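You operate a simulated robot arm through the tools that you are given. There is no shell and no other tool.

You are at the controls of a simulated robot arm. One attempt, no reset.

TASK
Home the grey machine's head, then jog it to X 50, Y 100, Z -50.
Fine: leave the other controls alone.

It is judged by the outcome, as a careful person would: the job done as asked, and still so three seconds after it is handed in. It fails if anything else is knocked over, pushed out of place, dropped, spilled or broken.

THE ROBOT
A 7-joint arm with a two-finger parallel gripper, fixed in place. Base frame: the origin is at the foot of the arm, x ahead of it, y to its left, z up. Units: m, rad, N and s.
With the tool pointing down near the work surface it reaches from about 0.4 to 0.9 m from the base axis. Its first joint turns from -2.496 to 2.496 rad. Payload 3 kg.
The tool frame sits at the grasp point between the pads (the TCP): z along the fingers, y along the line on which they close. The tips reach 0.03 m beyond it. The gripper opens to 0.094 m. The fingers are 0.028 m wide and 0.01 m thick; the gripper's body (0.05 by 0.096 m) begins 0.055 m behind the TCP.
Orientation is that of the tool frame in the base frame, as a unit quaternion [x, y, z, w]. With the fingers straight down and closing along the base's y, the tool's x points along the base's -x, its y along +y and its z along -z.

THE INTERFACE
- The arm moves only by the tool play_rows. Its argument "moves" is a list of rows, each an object of numbers (a shift or turn left out is 0, a gripper value left out holds the last): "dx", "dy", "dz": the shift along the tool's x, y, z in cm; "rx", "ry", "rz": the turn, a rotation vector about the tool's x, y, z in rad; "fingers": the gripper command, from -1 (shut) to 1 (fully open), values between in proportion. In form: [{"dx": .., "dy": .., "dz": .., "rx": .., "ry": .., "rz": .., "fingers": ..}, ...]. A call has 1 to 20 rows; each row is the pose to reach, as a shift and turn from the pose commanded when the call began, along the tool's axes at that moment. A row lasts 0.2 s, in which the tool goes at most 0.05 m and 0.15 rad; a call with a longer step from one row to the next is refused whole, and so is a gripper value outside its range. A pose out of reach is approached as far as the arm can. The call stops where the force on the tool passes 40 N (or 10 N more than at its start, if that is more) or the arm is blocked; 0.2 s more then pass. Each finger travels about 0.072 m/s and halts on what it meets, pressing with about 23 N; the grip force reading is that of the motor and also rises with nothing between the fingers. The clock runs only during rows and for 0.2 s after the last one: add rows that repeat a pose to give the fingers time. It gives the time, the measured TCP pose, the force on the tool (base axes), the opening and the grip force at its end, in the units of the frame above (readings bear some noise), with the torque about the TCP (base axes, N m) and any sound that the robot's microphone picked up.
- Cameras (640 x 400 px; columns grow to the right, rows downward): "scene" is fixed at [0.06, -0.5154, 1.678]; the picture's right is [0.43, -0.90, 0.00], its down [-0.50, -0.24, -0.83] and it looks along [0.75, 0.36, -0.55] (base axes); focal length 356 px, centre (320, 200). "wrist" rides on the gripper at [0.076, 0.014, -0.102] in the tool frame; the picture's right is [-0.18, 0.98, 0.00], its down [-0.75, -0.14, -0.64] and it looks along [-0.63, -0.12, 0.77] (tool axes); focal length 243 px, centre (320, 200). There is no depth. A picture from a camera that has moved, and an enlarged one, comes with that camera's place and axes in the base frame and with its lens. The place of the scene camera against the robot may be out by one fixed shift of up to 0.025 m in any direction.
- grab_frame(camera): a new picture of that camera. No time passes.
- close_up(camera, box): a new picture of the part [left, top, right, bottom] of that camera's present view, enlarged. No time passes.
- finish_job(): hands the job in; it is judged then, once.

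Nothing tells you positions but the pictures and the camera data. Unless the task says otherwise, let go and move clear before handing in.

The tools are called after "Emit:" as a command line: name --argument value ..., lists and objects as JSON in quotes. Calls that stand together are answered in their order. play_rows: Moves the arm, as the interface text tells. Its arguments: {"type":"object","properties":{"moves":{"type":"array","items":{"type":"object","properties":{"dx":{"type":"number"},"dy":{"type":"number"},"dz":{"type":"number"},"rx":{"type":"number"},"ry":{"type":"number"},"rz":{"type":"number"},"fingers":{"type":"number"}}}}},"required":["moves"]} The other tools are called the same way: grab_frame (camera) takes a picture; close_up (camera, box) takes an enlarged picture of a part of a camera's view; finish_job () hands the job in.

At the start:

```text
clock: 0.0
eef_pos: [0.5514, 0.0864, 1.2834]
tcp_rot: [0.0, 1.0, 0.0, 0.0]
ft_force: [0.8, -0.8, 0.1]
moment: [0.0, 0.04, 0.01]
gripper_width: 0.0937
finger_force: 0.0
```

scene: 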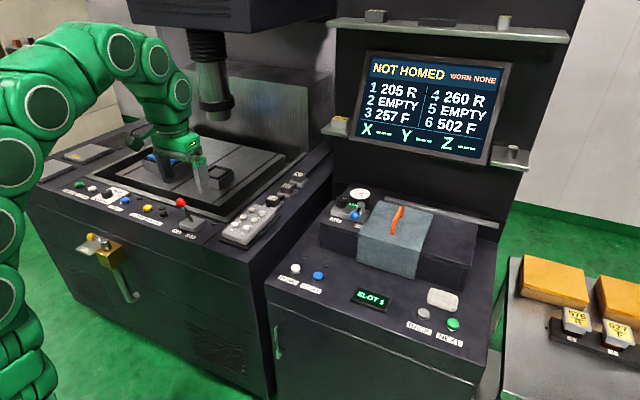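
wrist: 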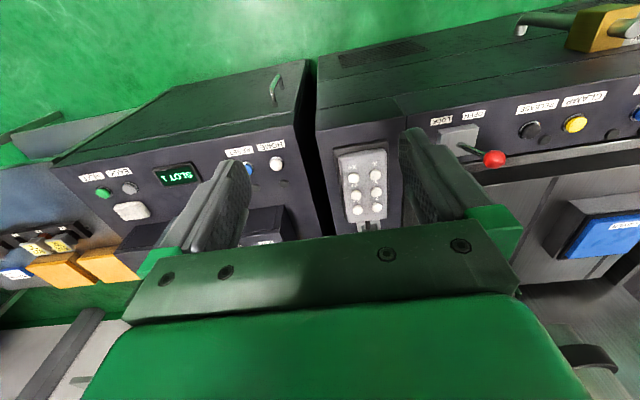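

I see a grey/black milling machine with a control panel, a pendant with six buttons, a red-knobbed lever, and a screen showing NOT HOMED. I'll zoom in to read the labels first.

Emit:
close_up --camera "scene" --box '[200, 160, 330, 260]'

Emit:
close_up --camera "scene" --box '[60, 160, 220, 260]'

Emit:
close_up --camera "scene" --box '[260, 180, 500, 350]'

Emit:
close_up --camera "scene" --box '[345, 40, 525, 170]'

Emit:
close_up --camera "wrist" --box '[300, 120, 420, 240]'

Emit:
close_up --camera "wrist" --box '[400, 60, 640, 210]'

```text
4.00 times, centred on (265, 210) of scene
camera zoom: at [0.06, -0.5154, 1.678], right [0.43, -0.9, 0.0], down [-0.5, -0.24, -0.83], along [0.75, 0.36, -0.55], focal length 1424 px, centre (540, 160)
```

zoom: 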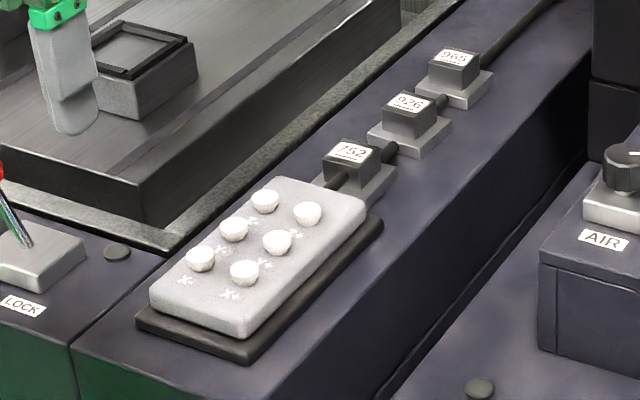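

```text
4.00 times, centred on (140, 210) of scene
camera zoom: at [0.06, -0.5154, 1.678], right [0.43, -0.9, 0.0], down [-0.5, -0.24, -0.83], along [0.75, 0.36, -0.55], focal length 1424 px, centre (1040, 160)
```

zoom: 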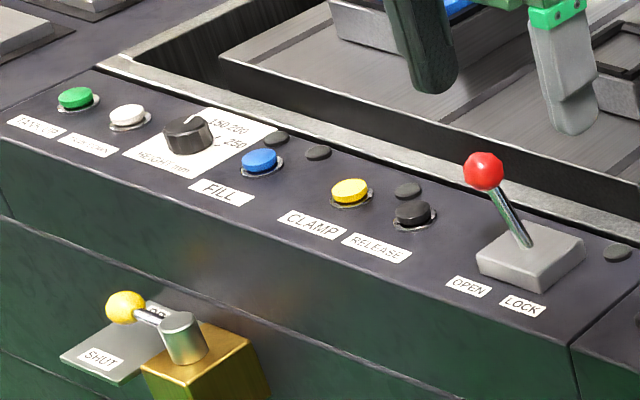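

```text
2.35 times, centred on (380, 265) of scene
camera zoom: at [0.06, -0.5154, 1.678], right [0.43, -0.9, 0.0], down [-0.5, -0.24, -0.83], along [0.75, 0.36, -0.55], focal length 837 px, centre (179, 47)
```

zoom: 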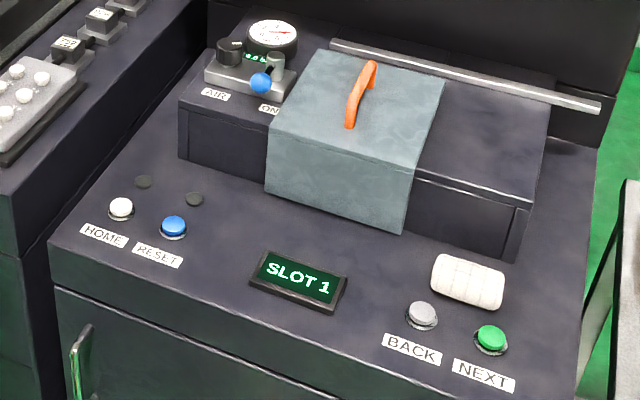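

```text
3.08 times, centred on (435, 105) of scene
camera zoom: at [0.06, -0.5154, 1.678], right [0.43, -0.9, 0.0], down [-0.5, -0.24, -0.83], along [0.75, 0.36, -0.55], focal length 1095 px, centre (-34, 492)
```

zoom: 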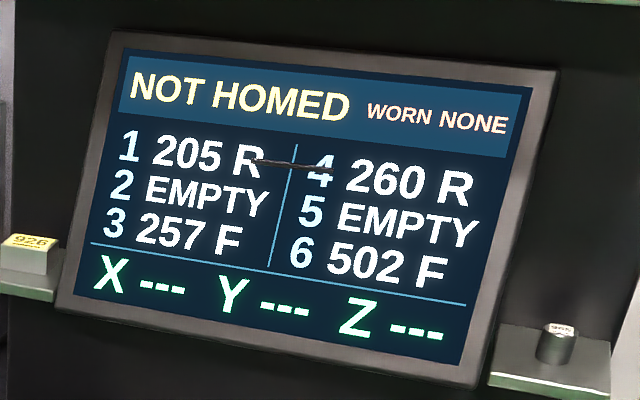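

```text
3.33 times, centred on (360, 180) of wrist
camera zoom: at [0.4749, 0.1008, 1.3851], right [0.18, 0.98, 0.0], down [0.75, -0.14, 0.64], along [0.63, -0.12, -0.77], focal length 809 px, centre (187, 267)
```

zoom: 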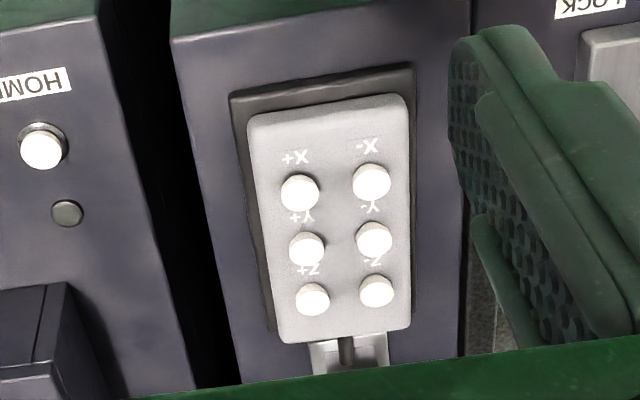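

```text
2.67 times, centred on (520, 135) of wrist
camera zoom: at [0.4749, 0.1008, 1.3851], right [0.18, 0.98, 0.0], down [0.75, -0.14, 0.64], along [0.63, -0.12, -0.77], focal length 647 px, centre (-213, 373)
```

zoom: 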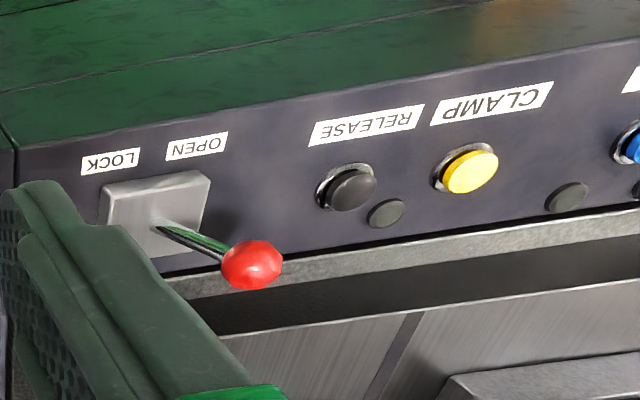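

HOME is a white button on the right-hand cabinet, roughly (0.77, -0.06, 0.87). The jog pendant, with X, Y and Z +/- keys, is near (0.77, 0.12, 0.96). I'll move to a viewing pose above HOME with the fingers still open to refine its position.

Emit:
play_rows --moves '[{"dx": -1.5, "dy": -2.5, "dz": 2.5}, {"dx": -3, "dy": -5, "dz": 5}, {"dx": -5, "dy": -8, "dz": 8}, {"dx": -7, "dy": -11, "dz": 11}, {"dx": -8.5, "dy": -13, "dz": 14}, {"dx": -8.5, "dy": -13.6, "dz": 16}, {"dx": -8.5, "dy": -13.6, "dz": 16}]'

Emit:
grab_frame --camera "wrist"

Emit:
grab_frame --camera "scene"

```text
clock: 1.6
eef_pos: [0.6377, -0.0502, 1.1235]
tcp_rot: [0.0, 1.0, 0.0, 0.0]
ft_force: [0.1, 0.1, 0.6]
moment: [0.04, 0.03, 0.0]
gripper_width: 0.0939
finger_force: 0.1
```

```text
taken
camera wrist: at [0.5605, -0.0347, 1.2243], right [0.18, 0.98, 0.0], down [0.75, -0.14, 0.64], along [0.63, -0.12, -0.77], focal length 243 px, centre (320, 200)
```

wrist: 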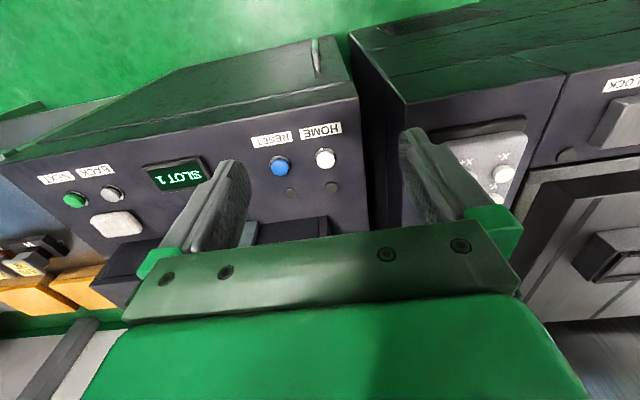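

```text
taken
```

scene: 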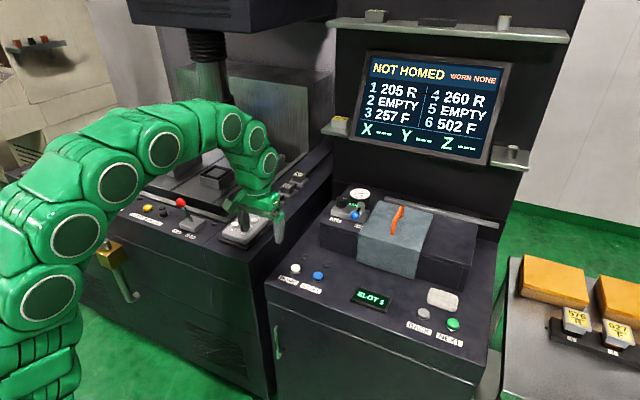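

Triangulating from the two wrist views puts HOME at about (0.771, -0.066, 0.86). I'll close the fingers and hover over it, then check alignment.

Emit:
play_rows --moves '[{"fingers": -1}, {"dx": -2.5, "dy": -0.3, "dz": 1, "fingers": -1}, {"dx": -5, "dy": -0.6, "dz": 3, "fingers": -1}, {"dx": -8, "dy": -1, "dz": 6, "fingers": -1}, {"dx": -11, "dy": -1.3, "dz": 9, "fingers": -1}, {"dx": -13.4, "dy": -1.6, "dz": 12, "fingers": -1}, {"dx": -13.4, "dy": -1.6, "dz": 14.3, "fingers": -1}, {"dx": -13.4, "dy": -1.6, "dz": 14.3, "fingers": -1}]'

Emit:
grab_frame --camera "wrist"

Emit:
grab_frame --camera "scene"

```text
clock: 3.4
eef_pos: [0.7712, -0.0652, 0.9794]
tcp_rot: [0.0, 1.0, 0.0, 0.0]
ft_force: [0.8, 0.0, 0.9]
moment: [-0.02, -0.01, -0.02]
gripper_width: 0.0002
finger_force: 23.0
```

```text
taken
camera wrist: at [0.6936, -0.0511, 1.0805], right [0.18, 0.98, 0.0], down [0.75, -0.14, 0.64], along [0.63, -0.12, -0.77], focal length 243 px, centre (320, 200)
```

wrist: 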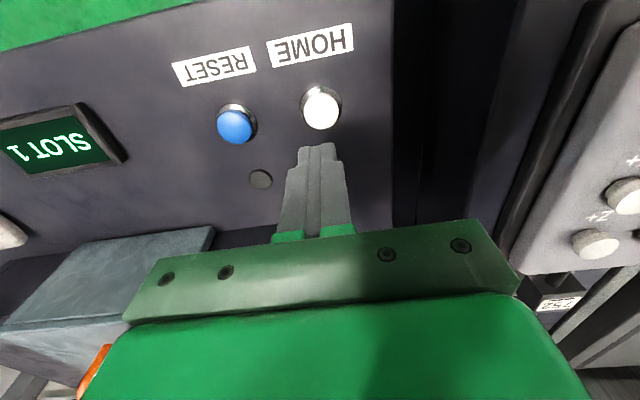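

```text
taken
```

scene: 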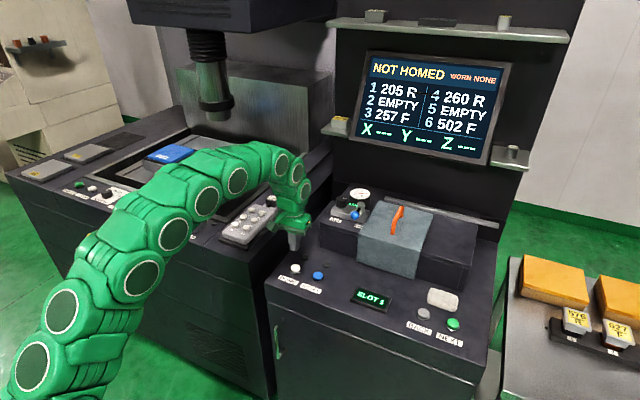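

The tip is directly over HOME and the screen still reads NOT HOMED. I'll descend to just above the button and check the gap.

Emit:
play_rows --moves '[{"dz": 3}, {"dz": 5.5}, {"dz": 7}, {"dz": 7.6}, {"dz": 7.6}]'

Emit:
grab_frame --camera "wrist"

Emit:
close_up --camera "scene" --box '[250, 200, 370, 300]'

```text
clock: 4.6
eef_pos: [0.7708, -0.0663, 0.9042]
tcp_rot: [0.0, 1.0, 0.0, 0.0]
ft_force: [-1.0, 0.3, 0.6]
moment: [0.02, 0.02, -0.03]
gripper_width: 0.0
finger_force: 23.1
```

```text
taken
camera wrist: at [0.6939, -0.0513, 1.0053], right [0.18, 0.98, 0.0], down [0.75, -0.14, 0.64], along [0.63, -0.12, -0.77], focal length 243 px, centre (320, 200)
```

wrist: 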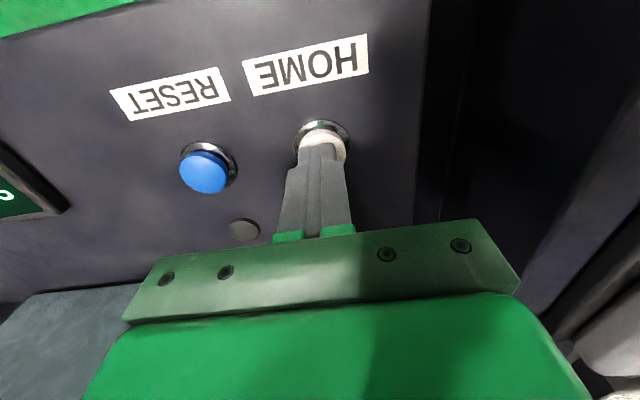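

```text
4.00 times, centred on (310, 250) of scene
camera zoom: at [0.06, -0.5154, 1.678], right [0.43, -0.9, 0.0], down [-0.5, -0.24, -0.83], along [0.75, 0.36, -0.55], focal length 1424 px, centre (360, 0)
```

zoom: 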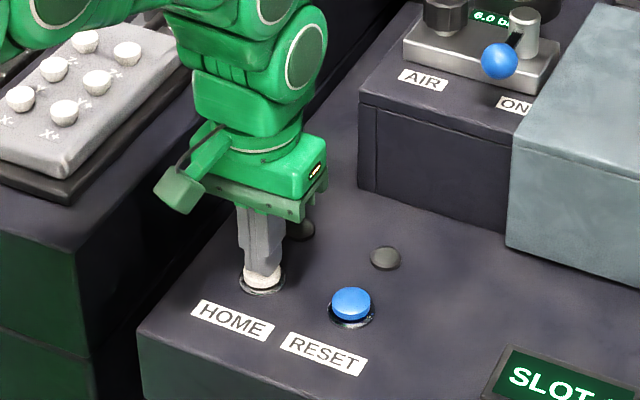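

The tip is centred just above HOME. I'll press down in small steps.

Emit:
play_rows --moves '[{"dz": 0.5}, {"dz": 0.8}, {"dz": 1.0}, {"dz": 1.2}]'

Emit:
close_up --camera "scene" --box '[345, 40, 525, 170]'

Emit:
grab_frame --camera "wrist"

```text
clock: 5.7
eef_pos: [0.7719, -0.0656, 0.8975]
tcp_rot: [0.0, 1.0, 0.0, 0.004]
ft_force: [-5.9, -1.5, 25.5]
moment: [0.01, 0.48, -0.01]
gripper_width: 0.0003
finger_force: 22.4
heard: click
stopped in row 4: the force on the tool passed its limit at 40 N (the readings are from after the stop); the commanded pose is now the measured one
```

```text
3.08 times, centred on (435, 105) of scene
camera zoom: at [0.06, -0.5154, 1.678], right [0.43, -0.9, 0.0], down [-0.5, -0.24, -0.83], along [0.75, 0.36, -0.55], focal length 1095 px, centre (-34, 492)
```

zoom: 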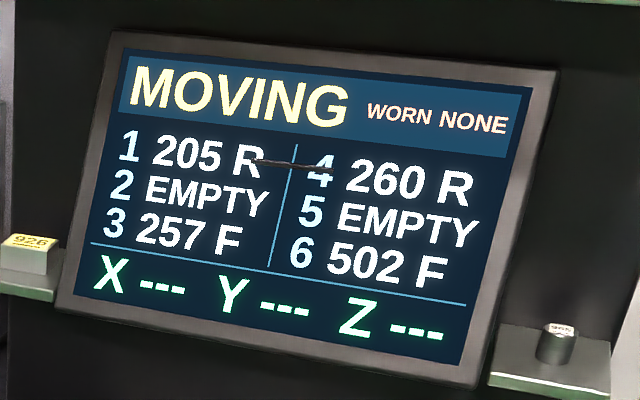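

```text
taken
camera wrist: at [0.6946, -0.0512, 0.9978], right [0.18, 0.98, 0.0], down [0.75, -0.14, 0.65], along [0.64, -0.12, -0.76], focal length 243 px, centre (320, 200)
```

wrist: 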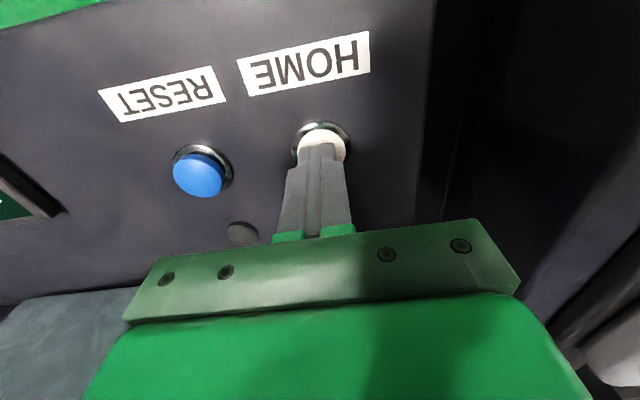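

HOME clicked and the screen reads MOVING. I'll lift straight off and let the homing finish.

Emit:
play_rows --moves '[{"dz": -2}, {"dz": -6}, {"dz": -10}, {"dz": -14}, {"dz": -16}, {"dz": -16}, {"dz": -16}]'

Emit:
grab_frame --camera "scene"

Emit:
close_up --camera "scene" --box '[345, 40, 525, 170]'

Emit:
grab_frame --camera "wrist"

```text
clock: 7.3
eef_pos: [0.7716, -0.0659, 1.0535]
tcp_rot: [0.0, 1.0, 0.0, 0.002]
ft_force: [-0.3, 0.3, 0.1]
moment: [0.01, 0.0, 0.01]
gripper_width: 0.0
finger_force: 23.1
```

```text
taken
```

scene: 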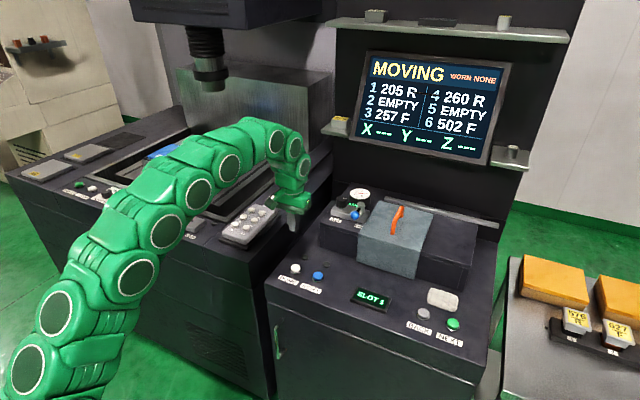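

```text
3.08 times, centred on (435, 105) of scene
camera zoom: at [0.06, -0.5154, 1.678], right [0.43, -0.9, 0.0], down [-0.5, -0.24, -0.83], along [0.75, 0.36, -0.55], focal length 1095 px, centre (-34, 492)
```

zoom: 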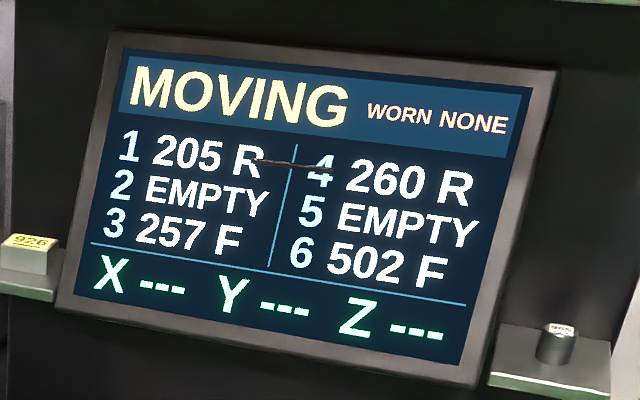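

```text
taken
camera wrist: at [0.694, -0.0513, 1.1544], right [0.18, 0.98, 0.0], down [0.75, -0.14, 0.64], along [0.63, -0.12, -0.77], focal length 243 px, centre (320, 200)
```

wrist: 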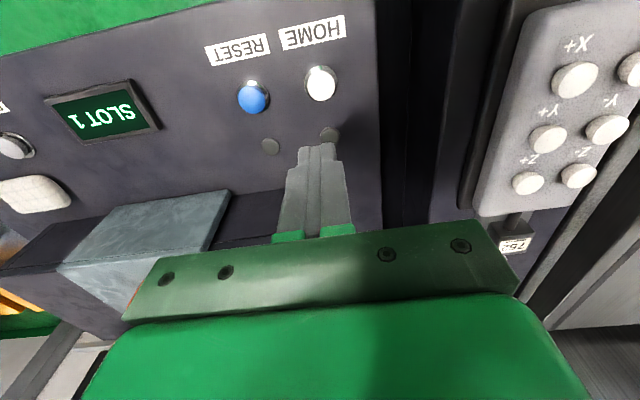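

Homing is in progress with the head moving well away from the arm. Meanwhile I'll move up and over the pendant to locate its keys.

Emit:
play_rows --moves '[{"dx": 0.5, "dy": 2, "dz": -2}, {"dx": 1, "dy": 5, "dz": -4}, {"dx": 1.5, "dy": 9, "dz": -5}, {"dx": 2, "dy": 13, "dz": -5}, {"dx": 2, "dy": 16, "dz": -5}, {"dx": 2, "dy": 17.6, "dz": -5}, {"dx": 2, "dy": 17.6, "dz": -5}, {"dx": 2, "dy": 17.6, "dz": -5}, {"dx": 2, "dy": 17.6, "dz": -5}, {"dx": 2, "dy": 17.6, "dz": -5}]'

Emit:
grab_frame --camera "scene"

Emit:
close_up --camera "scene" --box '[345, 40, 525, 170]'

Emit:
grab_frame --camera "wrist"

```text
clock: 9.5
eef_pos: [0.7507, 0.1092, 1.1047]
tcp_rot: [-0.001, 1.0, 0.0, 0.001]
ft_force: [0.0, 0.0, 0.5]
moment: [0.0, -0.03, -0.02]
gripper_width: 0.0
finger_force: 23.3
```

```text
taken
```

scene: 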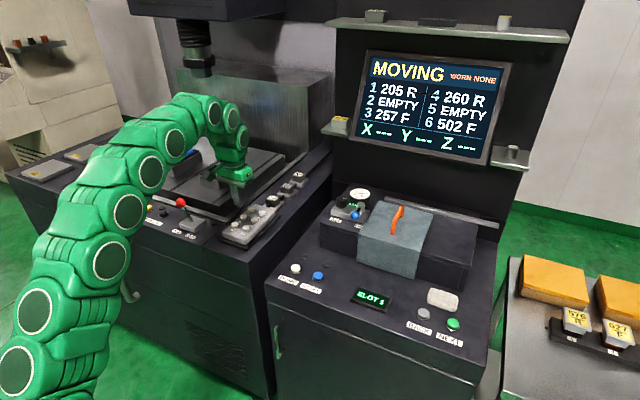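

```text
3.08 times, centred on (435, 105) of scene
camera zoom: at [0.06, -0.5154, 1.678], right [0.43, -0.9, 0.0], down [-0.5, -0.24, -0.83], along [0.75, 0.36, -0.55], focal length 1095 px, centre (-34, 492)
```

zoom: 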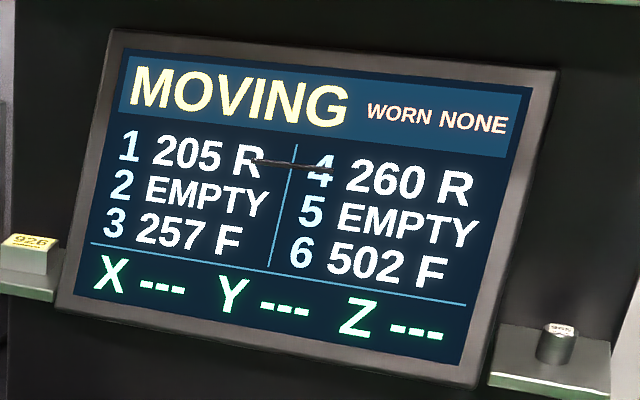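

```text
taken
camera wrist: at [0.6735, 0.1251, 1.2049], right [0.18, 0.98, 0.0], down [0.75, -0.14, 0.64], along [0.63, -0.12, -0.76], focal length 243 px, centre (320, 200)
```

wrist: 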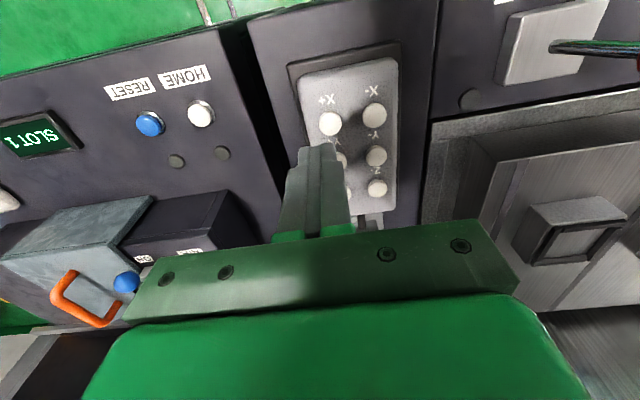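

Homing is still running. I'll zoom in on the pendant for precise key positions and wait for the homing to end.

Emit:
close_up --camera "wrist" --box '[270, 60, 430, 220]'

Emit:
play_rows --moves '[{"dz": 0}, {"dz": 0}, {"dz": 0}, {"dz": 0}, {"dz": 0}, {"dz": 0}, {"dz": 0}, {"dz": 0}, {"dz": 0}, {"dz": 0}]'

Emit:
grab_frame --camera "scene"

```text
2.50 times, centred on (350, 140) of wrist
camera zoom: at [0.6735, 0.1251, 1.2049], right [0.18, 0.98, 0.0], down [0.75, -0.14, 0.64], along [0.63, -0.12, -0.76], focal length 606 px, centre (245, 350)
```

zoom: 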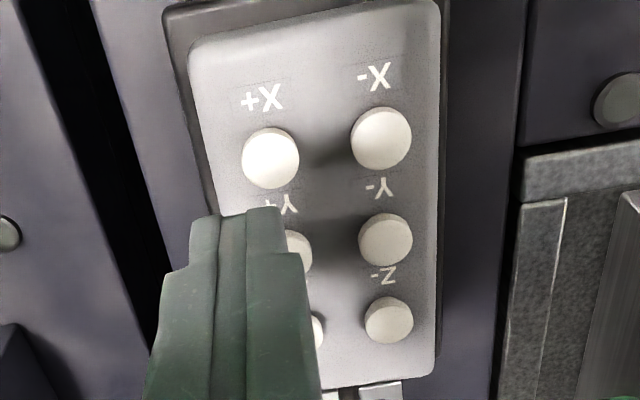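

```text
clock: 11.7
eef_pos: [0.7507, 0.1092, 1.1047]
tcp_rot: [0.0, 1.0, -0.001, 0.002]
ft_force: [0.3, -0.1, -0.4]
moment: [-0.01, -0.04, 0.02]
gripper_width: 0.0
finger_force: 23.1
```

```text
taken
```

scene: 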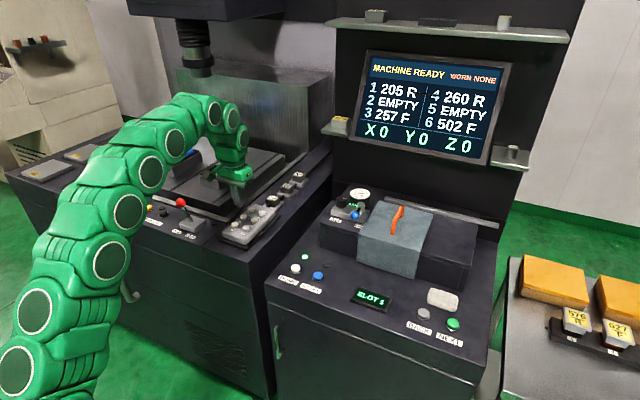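

Homing is done: the screen shows MACHINE READY, X0 Y0 Z0. The pendant keys sit on a 45 mm grid, with X+ at about (0.771, 0.1165), Y+ at (0.817, 0.1165) and Z- at (0.8625, 0.1607). I'll hover over X+.

Emit:
play_rows --moves '[{"dx": -1, "dy": 0.3, "dz": 2}, {"dx": -2, "dy": 0.7, "dz": 5}, {"dx": -2, "dy": 0.7, "dz": 7.5}, {"dx": -2, "dy": 0.7, "dz": 7.5}]'

Emit:
close_up --camera "wrist" --box '[240, 60, 440, 220]'

Emit:
close_up --camera "scene" --box '[200, 160, 330, 260]'

```text
clock: 12.7
eef_pos: [0.7709, 0.1172, 1.0282]
tcp_rot: [0.0, 1.0, 0.0, 0.002]
ft_force: [-0.4, -0.5, 0.0]
moment: [0.02, 0.0, -0.02]
gripper_width: 0.0
finger_force: 22.8
```

```text
2.50 times, centred on (340, 140) of wrist
camera zoom: at [0.6941, 0.1327, 1.1296], right [0.18, 0.98, 0.0], down [0.75, -0.14, 0.64], along [0.63, -0.12, -0.76], focal length 606 px, centre (270, 350)
```

zoom: 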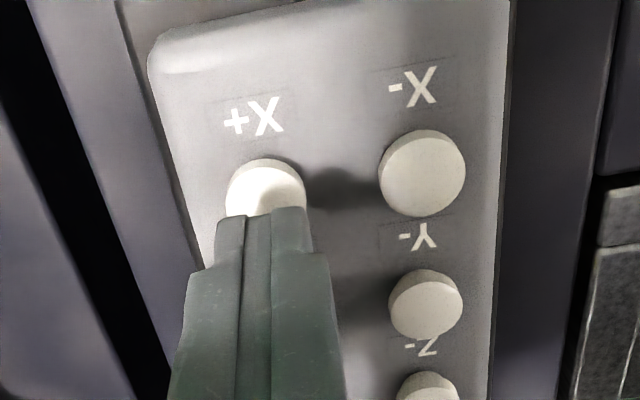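

```text
4.00 times, centred on (265, 210) of scene
camera zoom: at [0.06, -0.5154, 1.678], right [0.43, -0.9, 0.0], down [-0.5, -0.24, -0.83], along [0.75, 0.36, -0.55], focal length 1424 px, centre (540, 160)
```

zoom: 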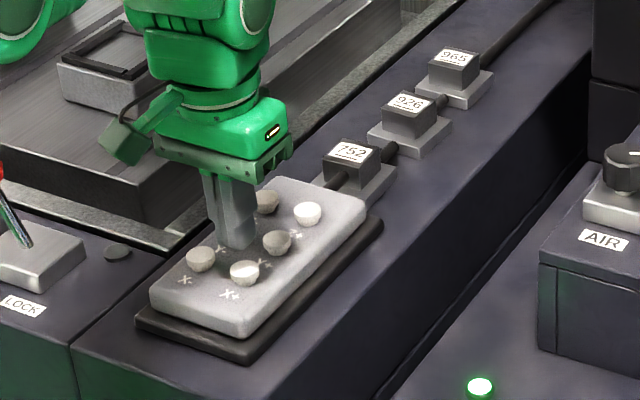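

The tip is centred above X+, about 3 cm up. I'll do one press and release, then read the display to learn the jog step.

Emit:
play_rows --moves '[{"dz": 1.5}, {"dz": 2.2}, {"dz": 2.5}, {"dz": 2.7}, {"dz": 1.2}, {"dz": 1.2}]'

Emit:
close_up --camera "scene" --box '[345, 40, 525, 170]'

```text
clock: 14.1
eef_pos: [0.7713, 0.1165, 1.0165]
tcp_rot: [0.0, 1.0, 0.001, 0.001]
ft_force: [-0.4, -1.2, 0.4]
moment: [0.01, -0.02, -0.01]
gripper_width: 0.0
finger_force: 23.5
```

```text
3.08 times, centred on (435, 105) of scene
camera zoom: at [0.06, -0.5154, 1.678], right [0.43, -0.9, 0.0], down [-0.5, -0.24, -0.83], along [0.75, 0.36, -0.55], focal length 1095 px, centre (-34, 492)
```

zoom: 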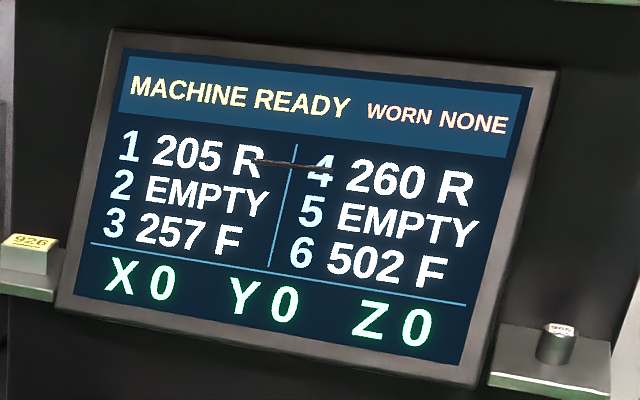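

No click yet; the press was too shallow. I'll go a few millimetres deeper.

Emit:
play_rows --moves '[{"dz": 1.2}, {"dz": 1.7}, {"dz": 1.9}, {"dz": 2.1}, {"dz": 0.6}, {"dz": 0.6}]'

Emit:
close_up --camera "scene" --box '[345, 40, 525, 170]'

Emit:
grab_frame --camera "wrist"

```text
clock: 15.5
eef_pos: [0.7721, 0.1167, 1.0103]
tcp_rot: [0.0, 1.0, 0.0, 0.001]
ft_force: [0.0, -0.3, -0.7]
moment: [0.01, -0.01, 0.0]
gripper_width: 0.0001
finger_force: 22.5
heard: click
```

```text
3.08 times, centred on (435, 105) of scene
camera zoom: at [0.06, -0.5154, 1.678], right [0.43, -0.9, 0.0], down [-0.5, -0.24, -0.83], along [0.75, 0.36, -0.55], focal length 1095 px, centre (-34, 492)
```

zoom: 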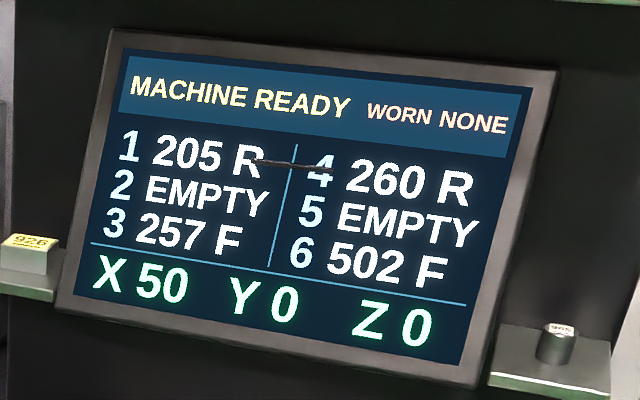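

```text
taken
camera wrist: at [0.6941, 0.1317, 1.1112], right [0.18, 0.98, 0.0], down [0.75, -0.14, 0.64], along [0.63, -0.12, -0.77], focal length 243 px, centre (320, 200)
```

wrist: 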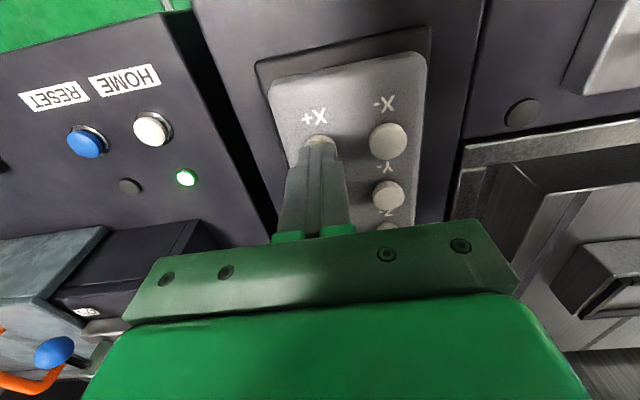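

One X+ press gave X 50, so the step is 50 per press. I'll lift off and shift over Y+, which needs two presses.

Emit:
play_rows --moves '[{"dz": -1.5}, {"dz": -3}, {"dx": -2.2, "dz": -3}, {"dx": -4.5, "dz": -3}, {"dx": -4.5, "dz": -2}, {"dx": -4.5, "dz": -2}]'

Emit:
close_up --camera "wrist" --box '[240, 60, 440, 220]'

Emit:
grab_frame --camera "scene"

```text
clock: 16.9
eef_pos: [0.8172, 0.1157, 1.0306]
tcp_rot: [-0.001, 1.0, 0.0, 0.002]
ft_force: [0.4, -0.6, -0.1]
moment: [-0.01, 0.01, 0.0]
gripper_width: 0.0
finger_force: 23.3
```

```text
2.50 times, centred on (340, 140) of wrist
camera zoom: at [0.7391, 0.1319, 1.132], right [0.18, 0.98, 0.0], down [0.75, -0.14, 0.64], along [0.63, -0.12, -0.76], focal length 606 px, centre (270, 350)
```

zoom: 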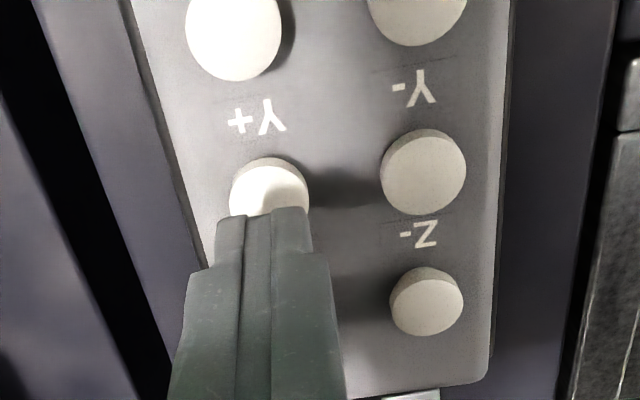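

```text
taken
```

scene: 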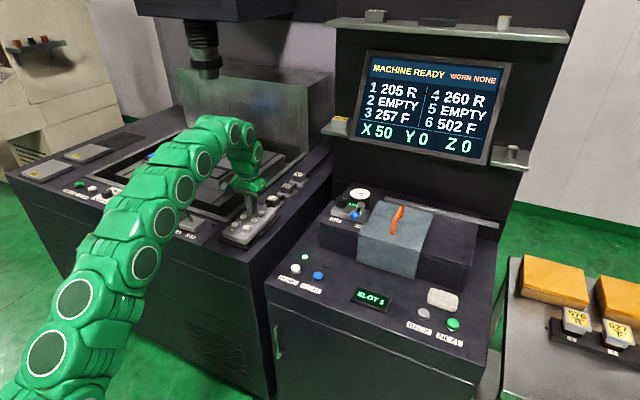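

The tip is centred over Y+. I'll give it one press and release, then check.

Emit:
play_rows --moves '[{"dz": 2.0}, {"dz": 3.0}, {"dz": 3.3}, {"dz": 3.5}, {"dz": 1.8}, {"dz": 1.8}]'

Emit:
close_up --camera "scene" --box '[345, 40, 525, 170]'

Emit:
grab_frame --camera "scene"

```text
clock: 18.3
eef_pos: [0.8169, 0.1168, 1.0118]
tcp_rot: [0.0, 1.0, 0.0, 0.001]
ft_force: [-0.9, 0.2, 1.1]
moment: [0.0, 0.02, 0.03]
gripper_width: 0.0001
finger_force: 23.2
heard: click
```

```text
3.08 times, centred on (435, 105) of scene
camera zoom: at [0.06, -0.5154, 1.678], right [0.43, -0.9, 0.0], down [-0.5, -0.24, -0.83], along [0.75, 0.36, -0.55], focal length 1095 px, centre (-34, 492)
```

zoom: 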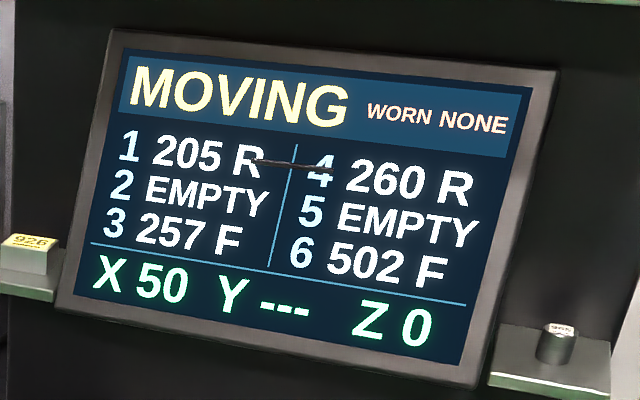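

```text
taken
```

scene: 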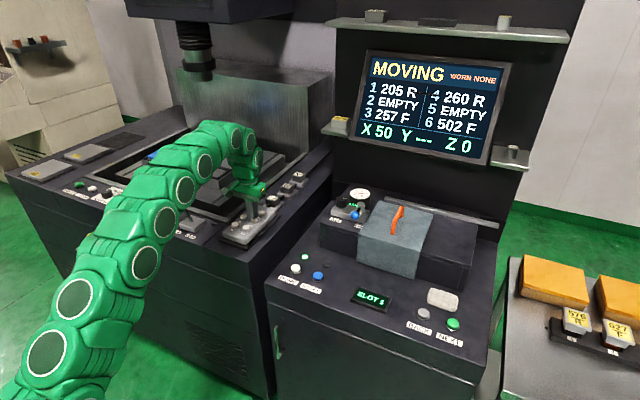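

Y is moving, and the head is heading away from the arm. I'll wait until it settles before pressing again.

Emit:
play_rows --moves '[{"dz": 0}, {"dz": 0}, {"dz": 0}, {"dz": 0}, {"dz": 0}]'

Emit:
close_up --camera "scene" --box '[345, 40, 525, 170]'

```text
clock: 19.5
eef_pos: [0.8165, 0.1168, 1.013]
tcp_rot: [-0.001, 1.0, 0.0, 0.002]
ft_force: [-0.2, 0.3, -0.1]
moment: [0.01, 0.0, -0.02]
gripper_width: 0.0
finger_force: 22.6
```

```text
3.08 times, centred on (435, 105) of scene
camera zoom: at [0.06, -0.5154, 1.678], right [0.43, -0.9, 0.0], down [-0.5, -0.24, -0.83], along [0.75, 0.36, -0.55], focal length 1095 px, centre (-34, 492)
```

zoom: 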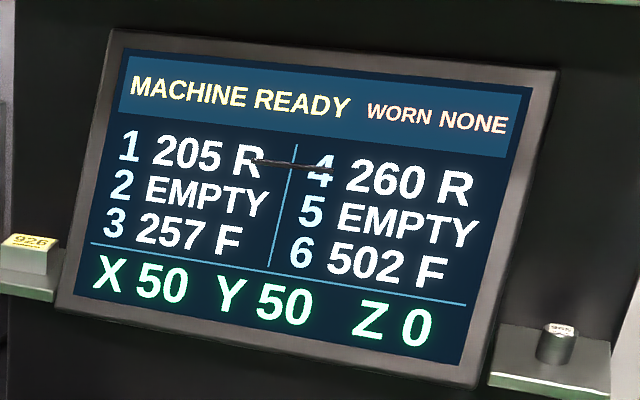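

The display reads X 50, Y 50, Z 0. I'll press Y+ a second time.

Emit:
play_rows --moves '[{"dz": 0.6}, {"dz": 1.2}, {"dz": 1.5}, {"dz": 1.7}, {"dz": 0}, {"dz": 0}, {"dz": 0}, {"dz": 0}, {"dz": 0}, {"dz": 0}, {"dz": 0}]'

Emit:
close_up --camera "scene" --box '[345, 40, 525, 170]'

```text
clock: 21.9
eef_pos: [0.8166, 0.1166, 1.0129]
tcp_rot: [0.0, 1.0, 0.0, 0.002]
ft_force: [0.2, 0.1, -0.1]
moment: [0.02, 0.01, 0.01]
gripper_width: 0.0004
finger_force: 23.1
heard: click
```

```text
3.08 times, centred on (435, 105) of scene
camera zoom: at [0.06, -0.5154, 1.678], right [0.43, -0.9, 0.0], down [-0.5, -0.24, -0.83], along [0.75, 0.36, -0.55], focal length 1095 px, centre (-34, 492)
```

zoom: 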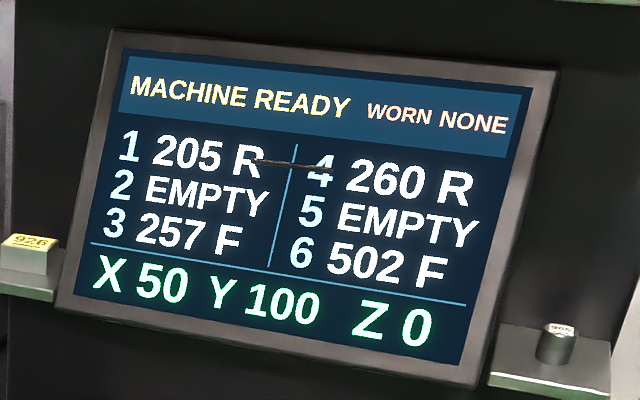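

The display reads X 50, Y 100, Z 0. I'll lift and move diagonally over the Z- key.

Emit:
play_rows --moves '[{"dz": -1.5}, {"dz": -3}, {"dx": -2.3, "dy": 2.2, "dz": -3}, {"dx": -4.6, "dy": 4.4, "dz": -3}, {"dx": -4.6, "dy": 4.4, "dz": -1.8}, {"dx": -4.6, "dy": 4.4, "dz": -1.8}]'

Emit:
close_up --camera "wrist" --box '[240, 60, 440, 220]'

Emit:
grab_frame --camera "scene"

Emit:
close_up --camera "scene" --box '[200, 160, 330, 260]'

```text
clock: 23.3
eef_pos: [0.8618, 0.1599, 1.0318]
tcp_rot: [0.0, 1.0, 0.0, 0.002]
ft_force: [0.9, -0.3, 0.1]
moment: [0.02, 0.03, -0.01]
gripper_width: 0.0
finger_force: 23.0
```

```text
2.50 times, centred on (340, 140) of wrist
camera zoom: at [0.785, 0.1756, 1.1325], right [0.18, 0.98, 0.0], down [0.75, -0.14, 0.64], along [0.63, -0.12, -0.76], focal length 606 px, centre (270, 350)
```

zoom: 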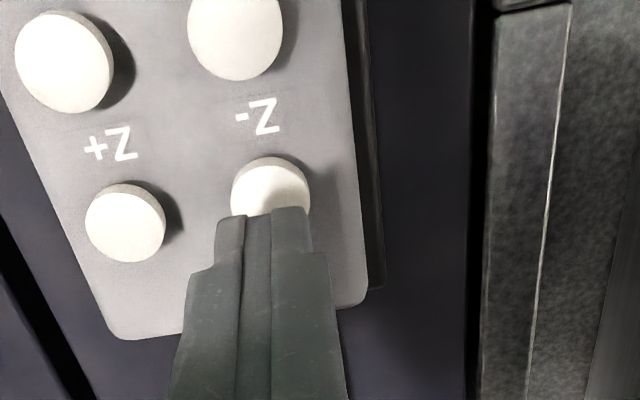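

```text
taken
```

scene: 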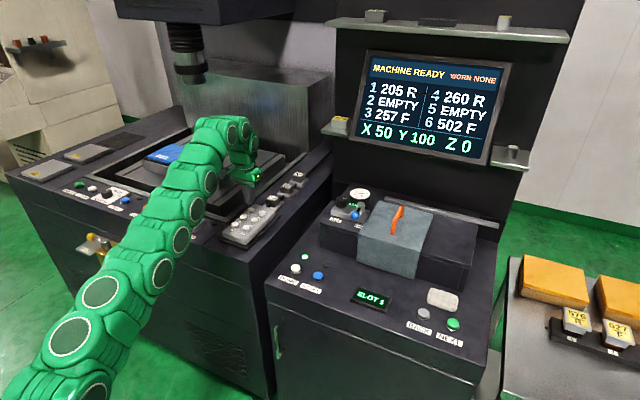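

```text
4.00 times, centred on (265, 210) of scene
camera zoom: at [0.06, -0.5154, 1.678], right [0.43, -0.9, 0.0], down [-0.5, -0.24, -0.83], along [0.75, 0.36, -0.55], focal length 1424 px, centre (540, 160)
```

zoom: 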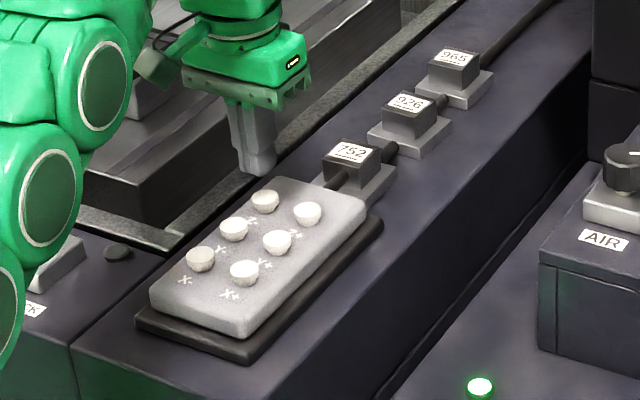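

Y 100 is confirmed and the tip is centred over Z-, with the head about 0.4 m away from the arm. I'll press Z- once.

Emit:
play_rows --moves '[{"dz": 2.0}, {"dz": 3.0}, {"dz": 3.3}, {"dz": 3.5}, {"dz": 1.8}, {"dz": 1.0}, {"dz": 1.0}, {"dz": 1.0}, {"dz": 1.0}, {"dz": 1.0}, {"dz": 1.0}]'

Emit:
close_up --camera "scene" --box '[345, 40, 525, 170]'

Emit:
grab_frame --camera "scene"

```text
clock: 25.7
eef_pos: [0.8619, 0.1615, 1.0216]
tcp_rot: [0.0, 1.0, 0.0, 0.003]
ft_force: [-0.8, 0.5, 0.2]
moment: [0.02, -0.01, 0.0]
gripper_width: 0.0
finger_force: 22.8
heard: click
```

```text
3.08 times, centred on (435, 105) of scene
camera zoom: at [0.06, -0.5154, 1.678], right [0.43, -0.9, 0.0], down [-0.5, -0.24, -0.83], along [0.75, 0.36, -0.55], focal length 1095 px, centre (-34, 492)
```

zoom: 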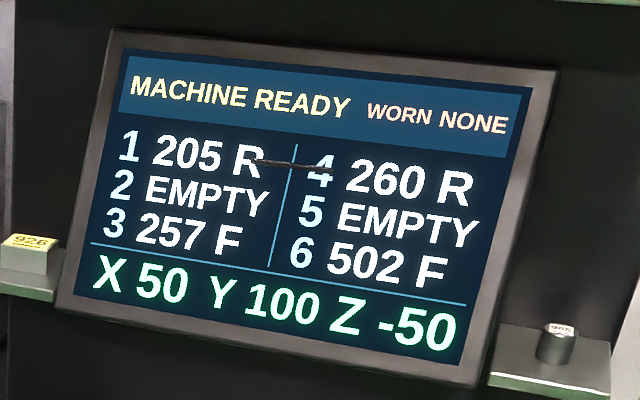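

```text
taken
```

scene: 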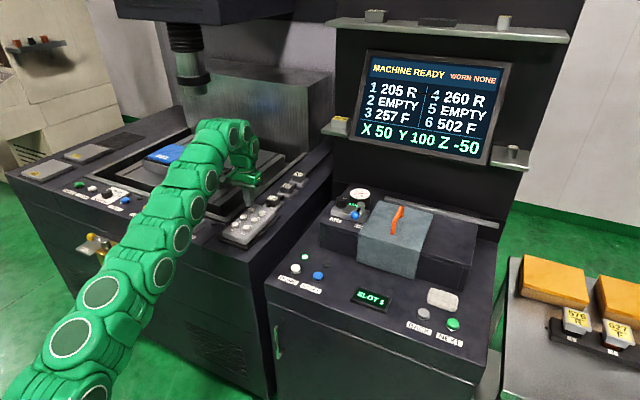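

The display reads X 50, Y 100, Z -50 with MACHINE READY. I'll lift straight up and back off clear of the pendant.

Emit:
play_rows --moves '[{"dz": -3}, {"dz": -7}, {"dz": -11}, {"dx": 3, "dz": -14}, {"dx": 7, "dz": -16}, {"dx": 11, "dz": -17}, {"dx": 15, "dz": -17}, {"dx": 18, "dz": -17}, {"dx": 18, "dz": -17}, {"dx": 18, "dz": -17}]'

Emit:
grab_frame --camera "scene"

Emit:
close_up --camera "scene" --box '[345, 40, 525, 170]'

Emit:
grab_frame --camera "wrist"

```text
clock: 27.9
eef_pos: [0.6812, 0.1607, 1.1901]
tcp_rot: [0.0, 1.0, 0.0, 0.002]
ft_force: [-0.6, 0.6, 0.7]
moment: [-0.01, -0.02, -0.02]
gripper_width: 0.0
finger_force: 23.2
out of reach, approached as far as the arm can: row 1, 2, 3, 4, 5
```

```text
taken
```

scene: 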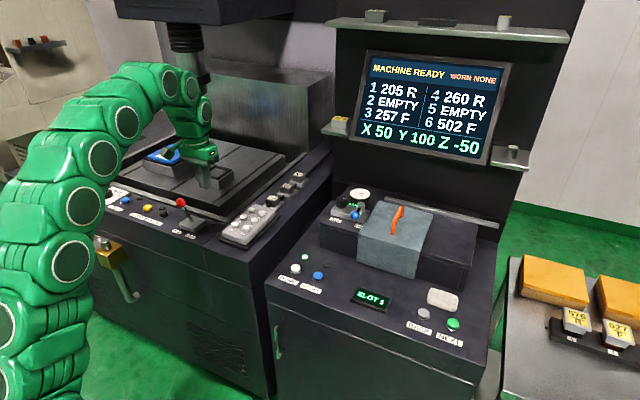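

```text
3.08 times, centred on (435, 105) of scene
camera zoom: at [0.06, -0.5154, 1.678], right [0.43, -0.9, 0.0], down [-0.5, -0.24, -0.83], along [0.75, 0.36, -0.55], focal length 1095 px, centre (-34, 492)
```

zoom: 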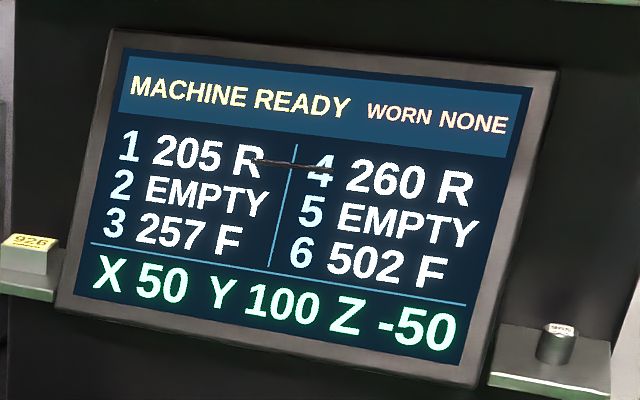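

```text
taken
camera wrist: at [0.6035, 0.1764, 1.2913], right [0.18, 0.98, 0.0], down [0.75, -0.14, 0.64], along [0.63, -0.12, -0.76], focal length 243 px, centre (320, 200)
```

wrist: 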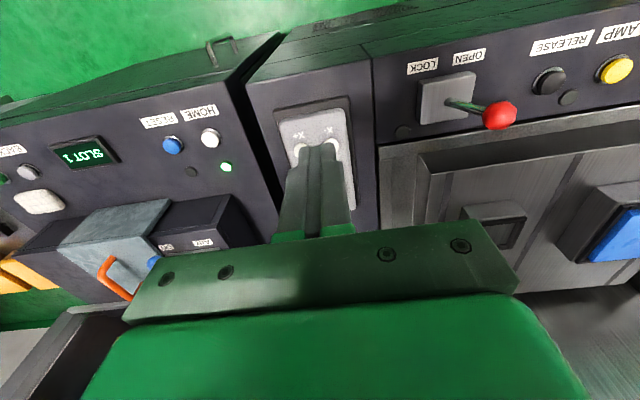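

The machine is homed and the display holds at X 50, Y 100, Z -50 with MACHINE READY. The arm is clear and everything else is where it was, so I'm handing in.

Emit:
finish_job

```text
The job is handed in.
```

The grey machine's head is homed and sits at X 50, Y 100, Z -50. The screen read MACHINE READY with those values just before I handed the job in.

I pressed only HOME, X+ once, Y+ twice and Z- once. Each jog press moved the head 50. My first X+ press was too shallow to register, so I repeated it a little deeper. No other control was touched, and nothing was moved or knocked over. The arm is backed off and clear of the machine.
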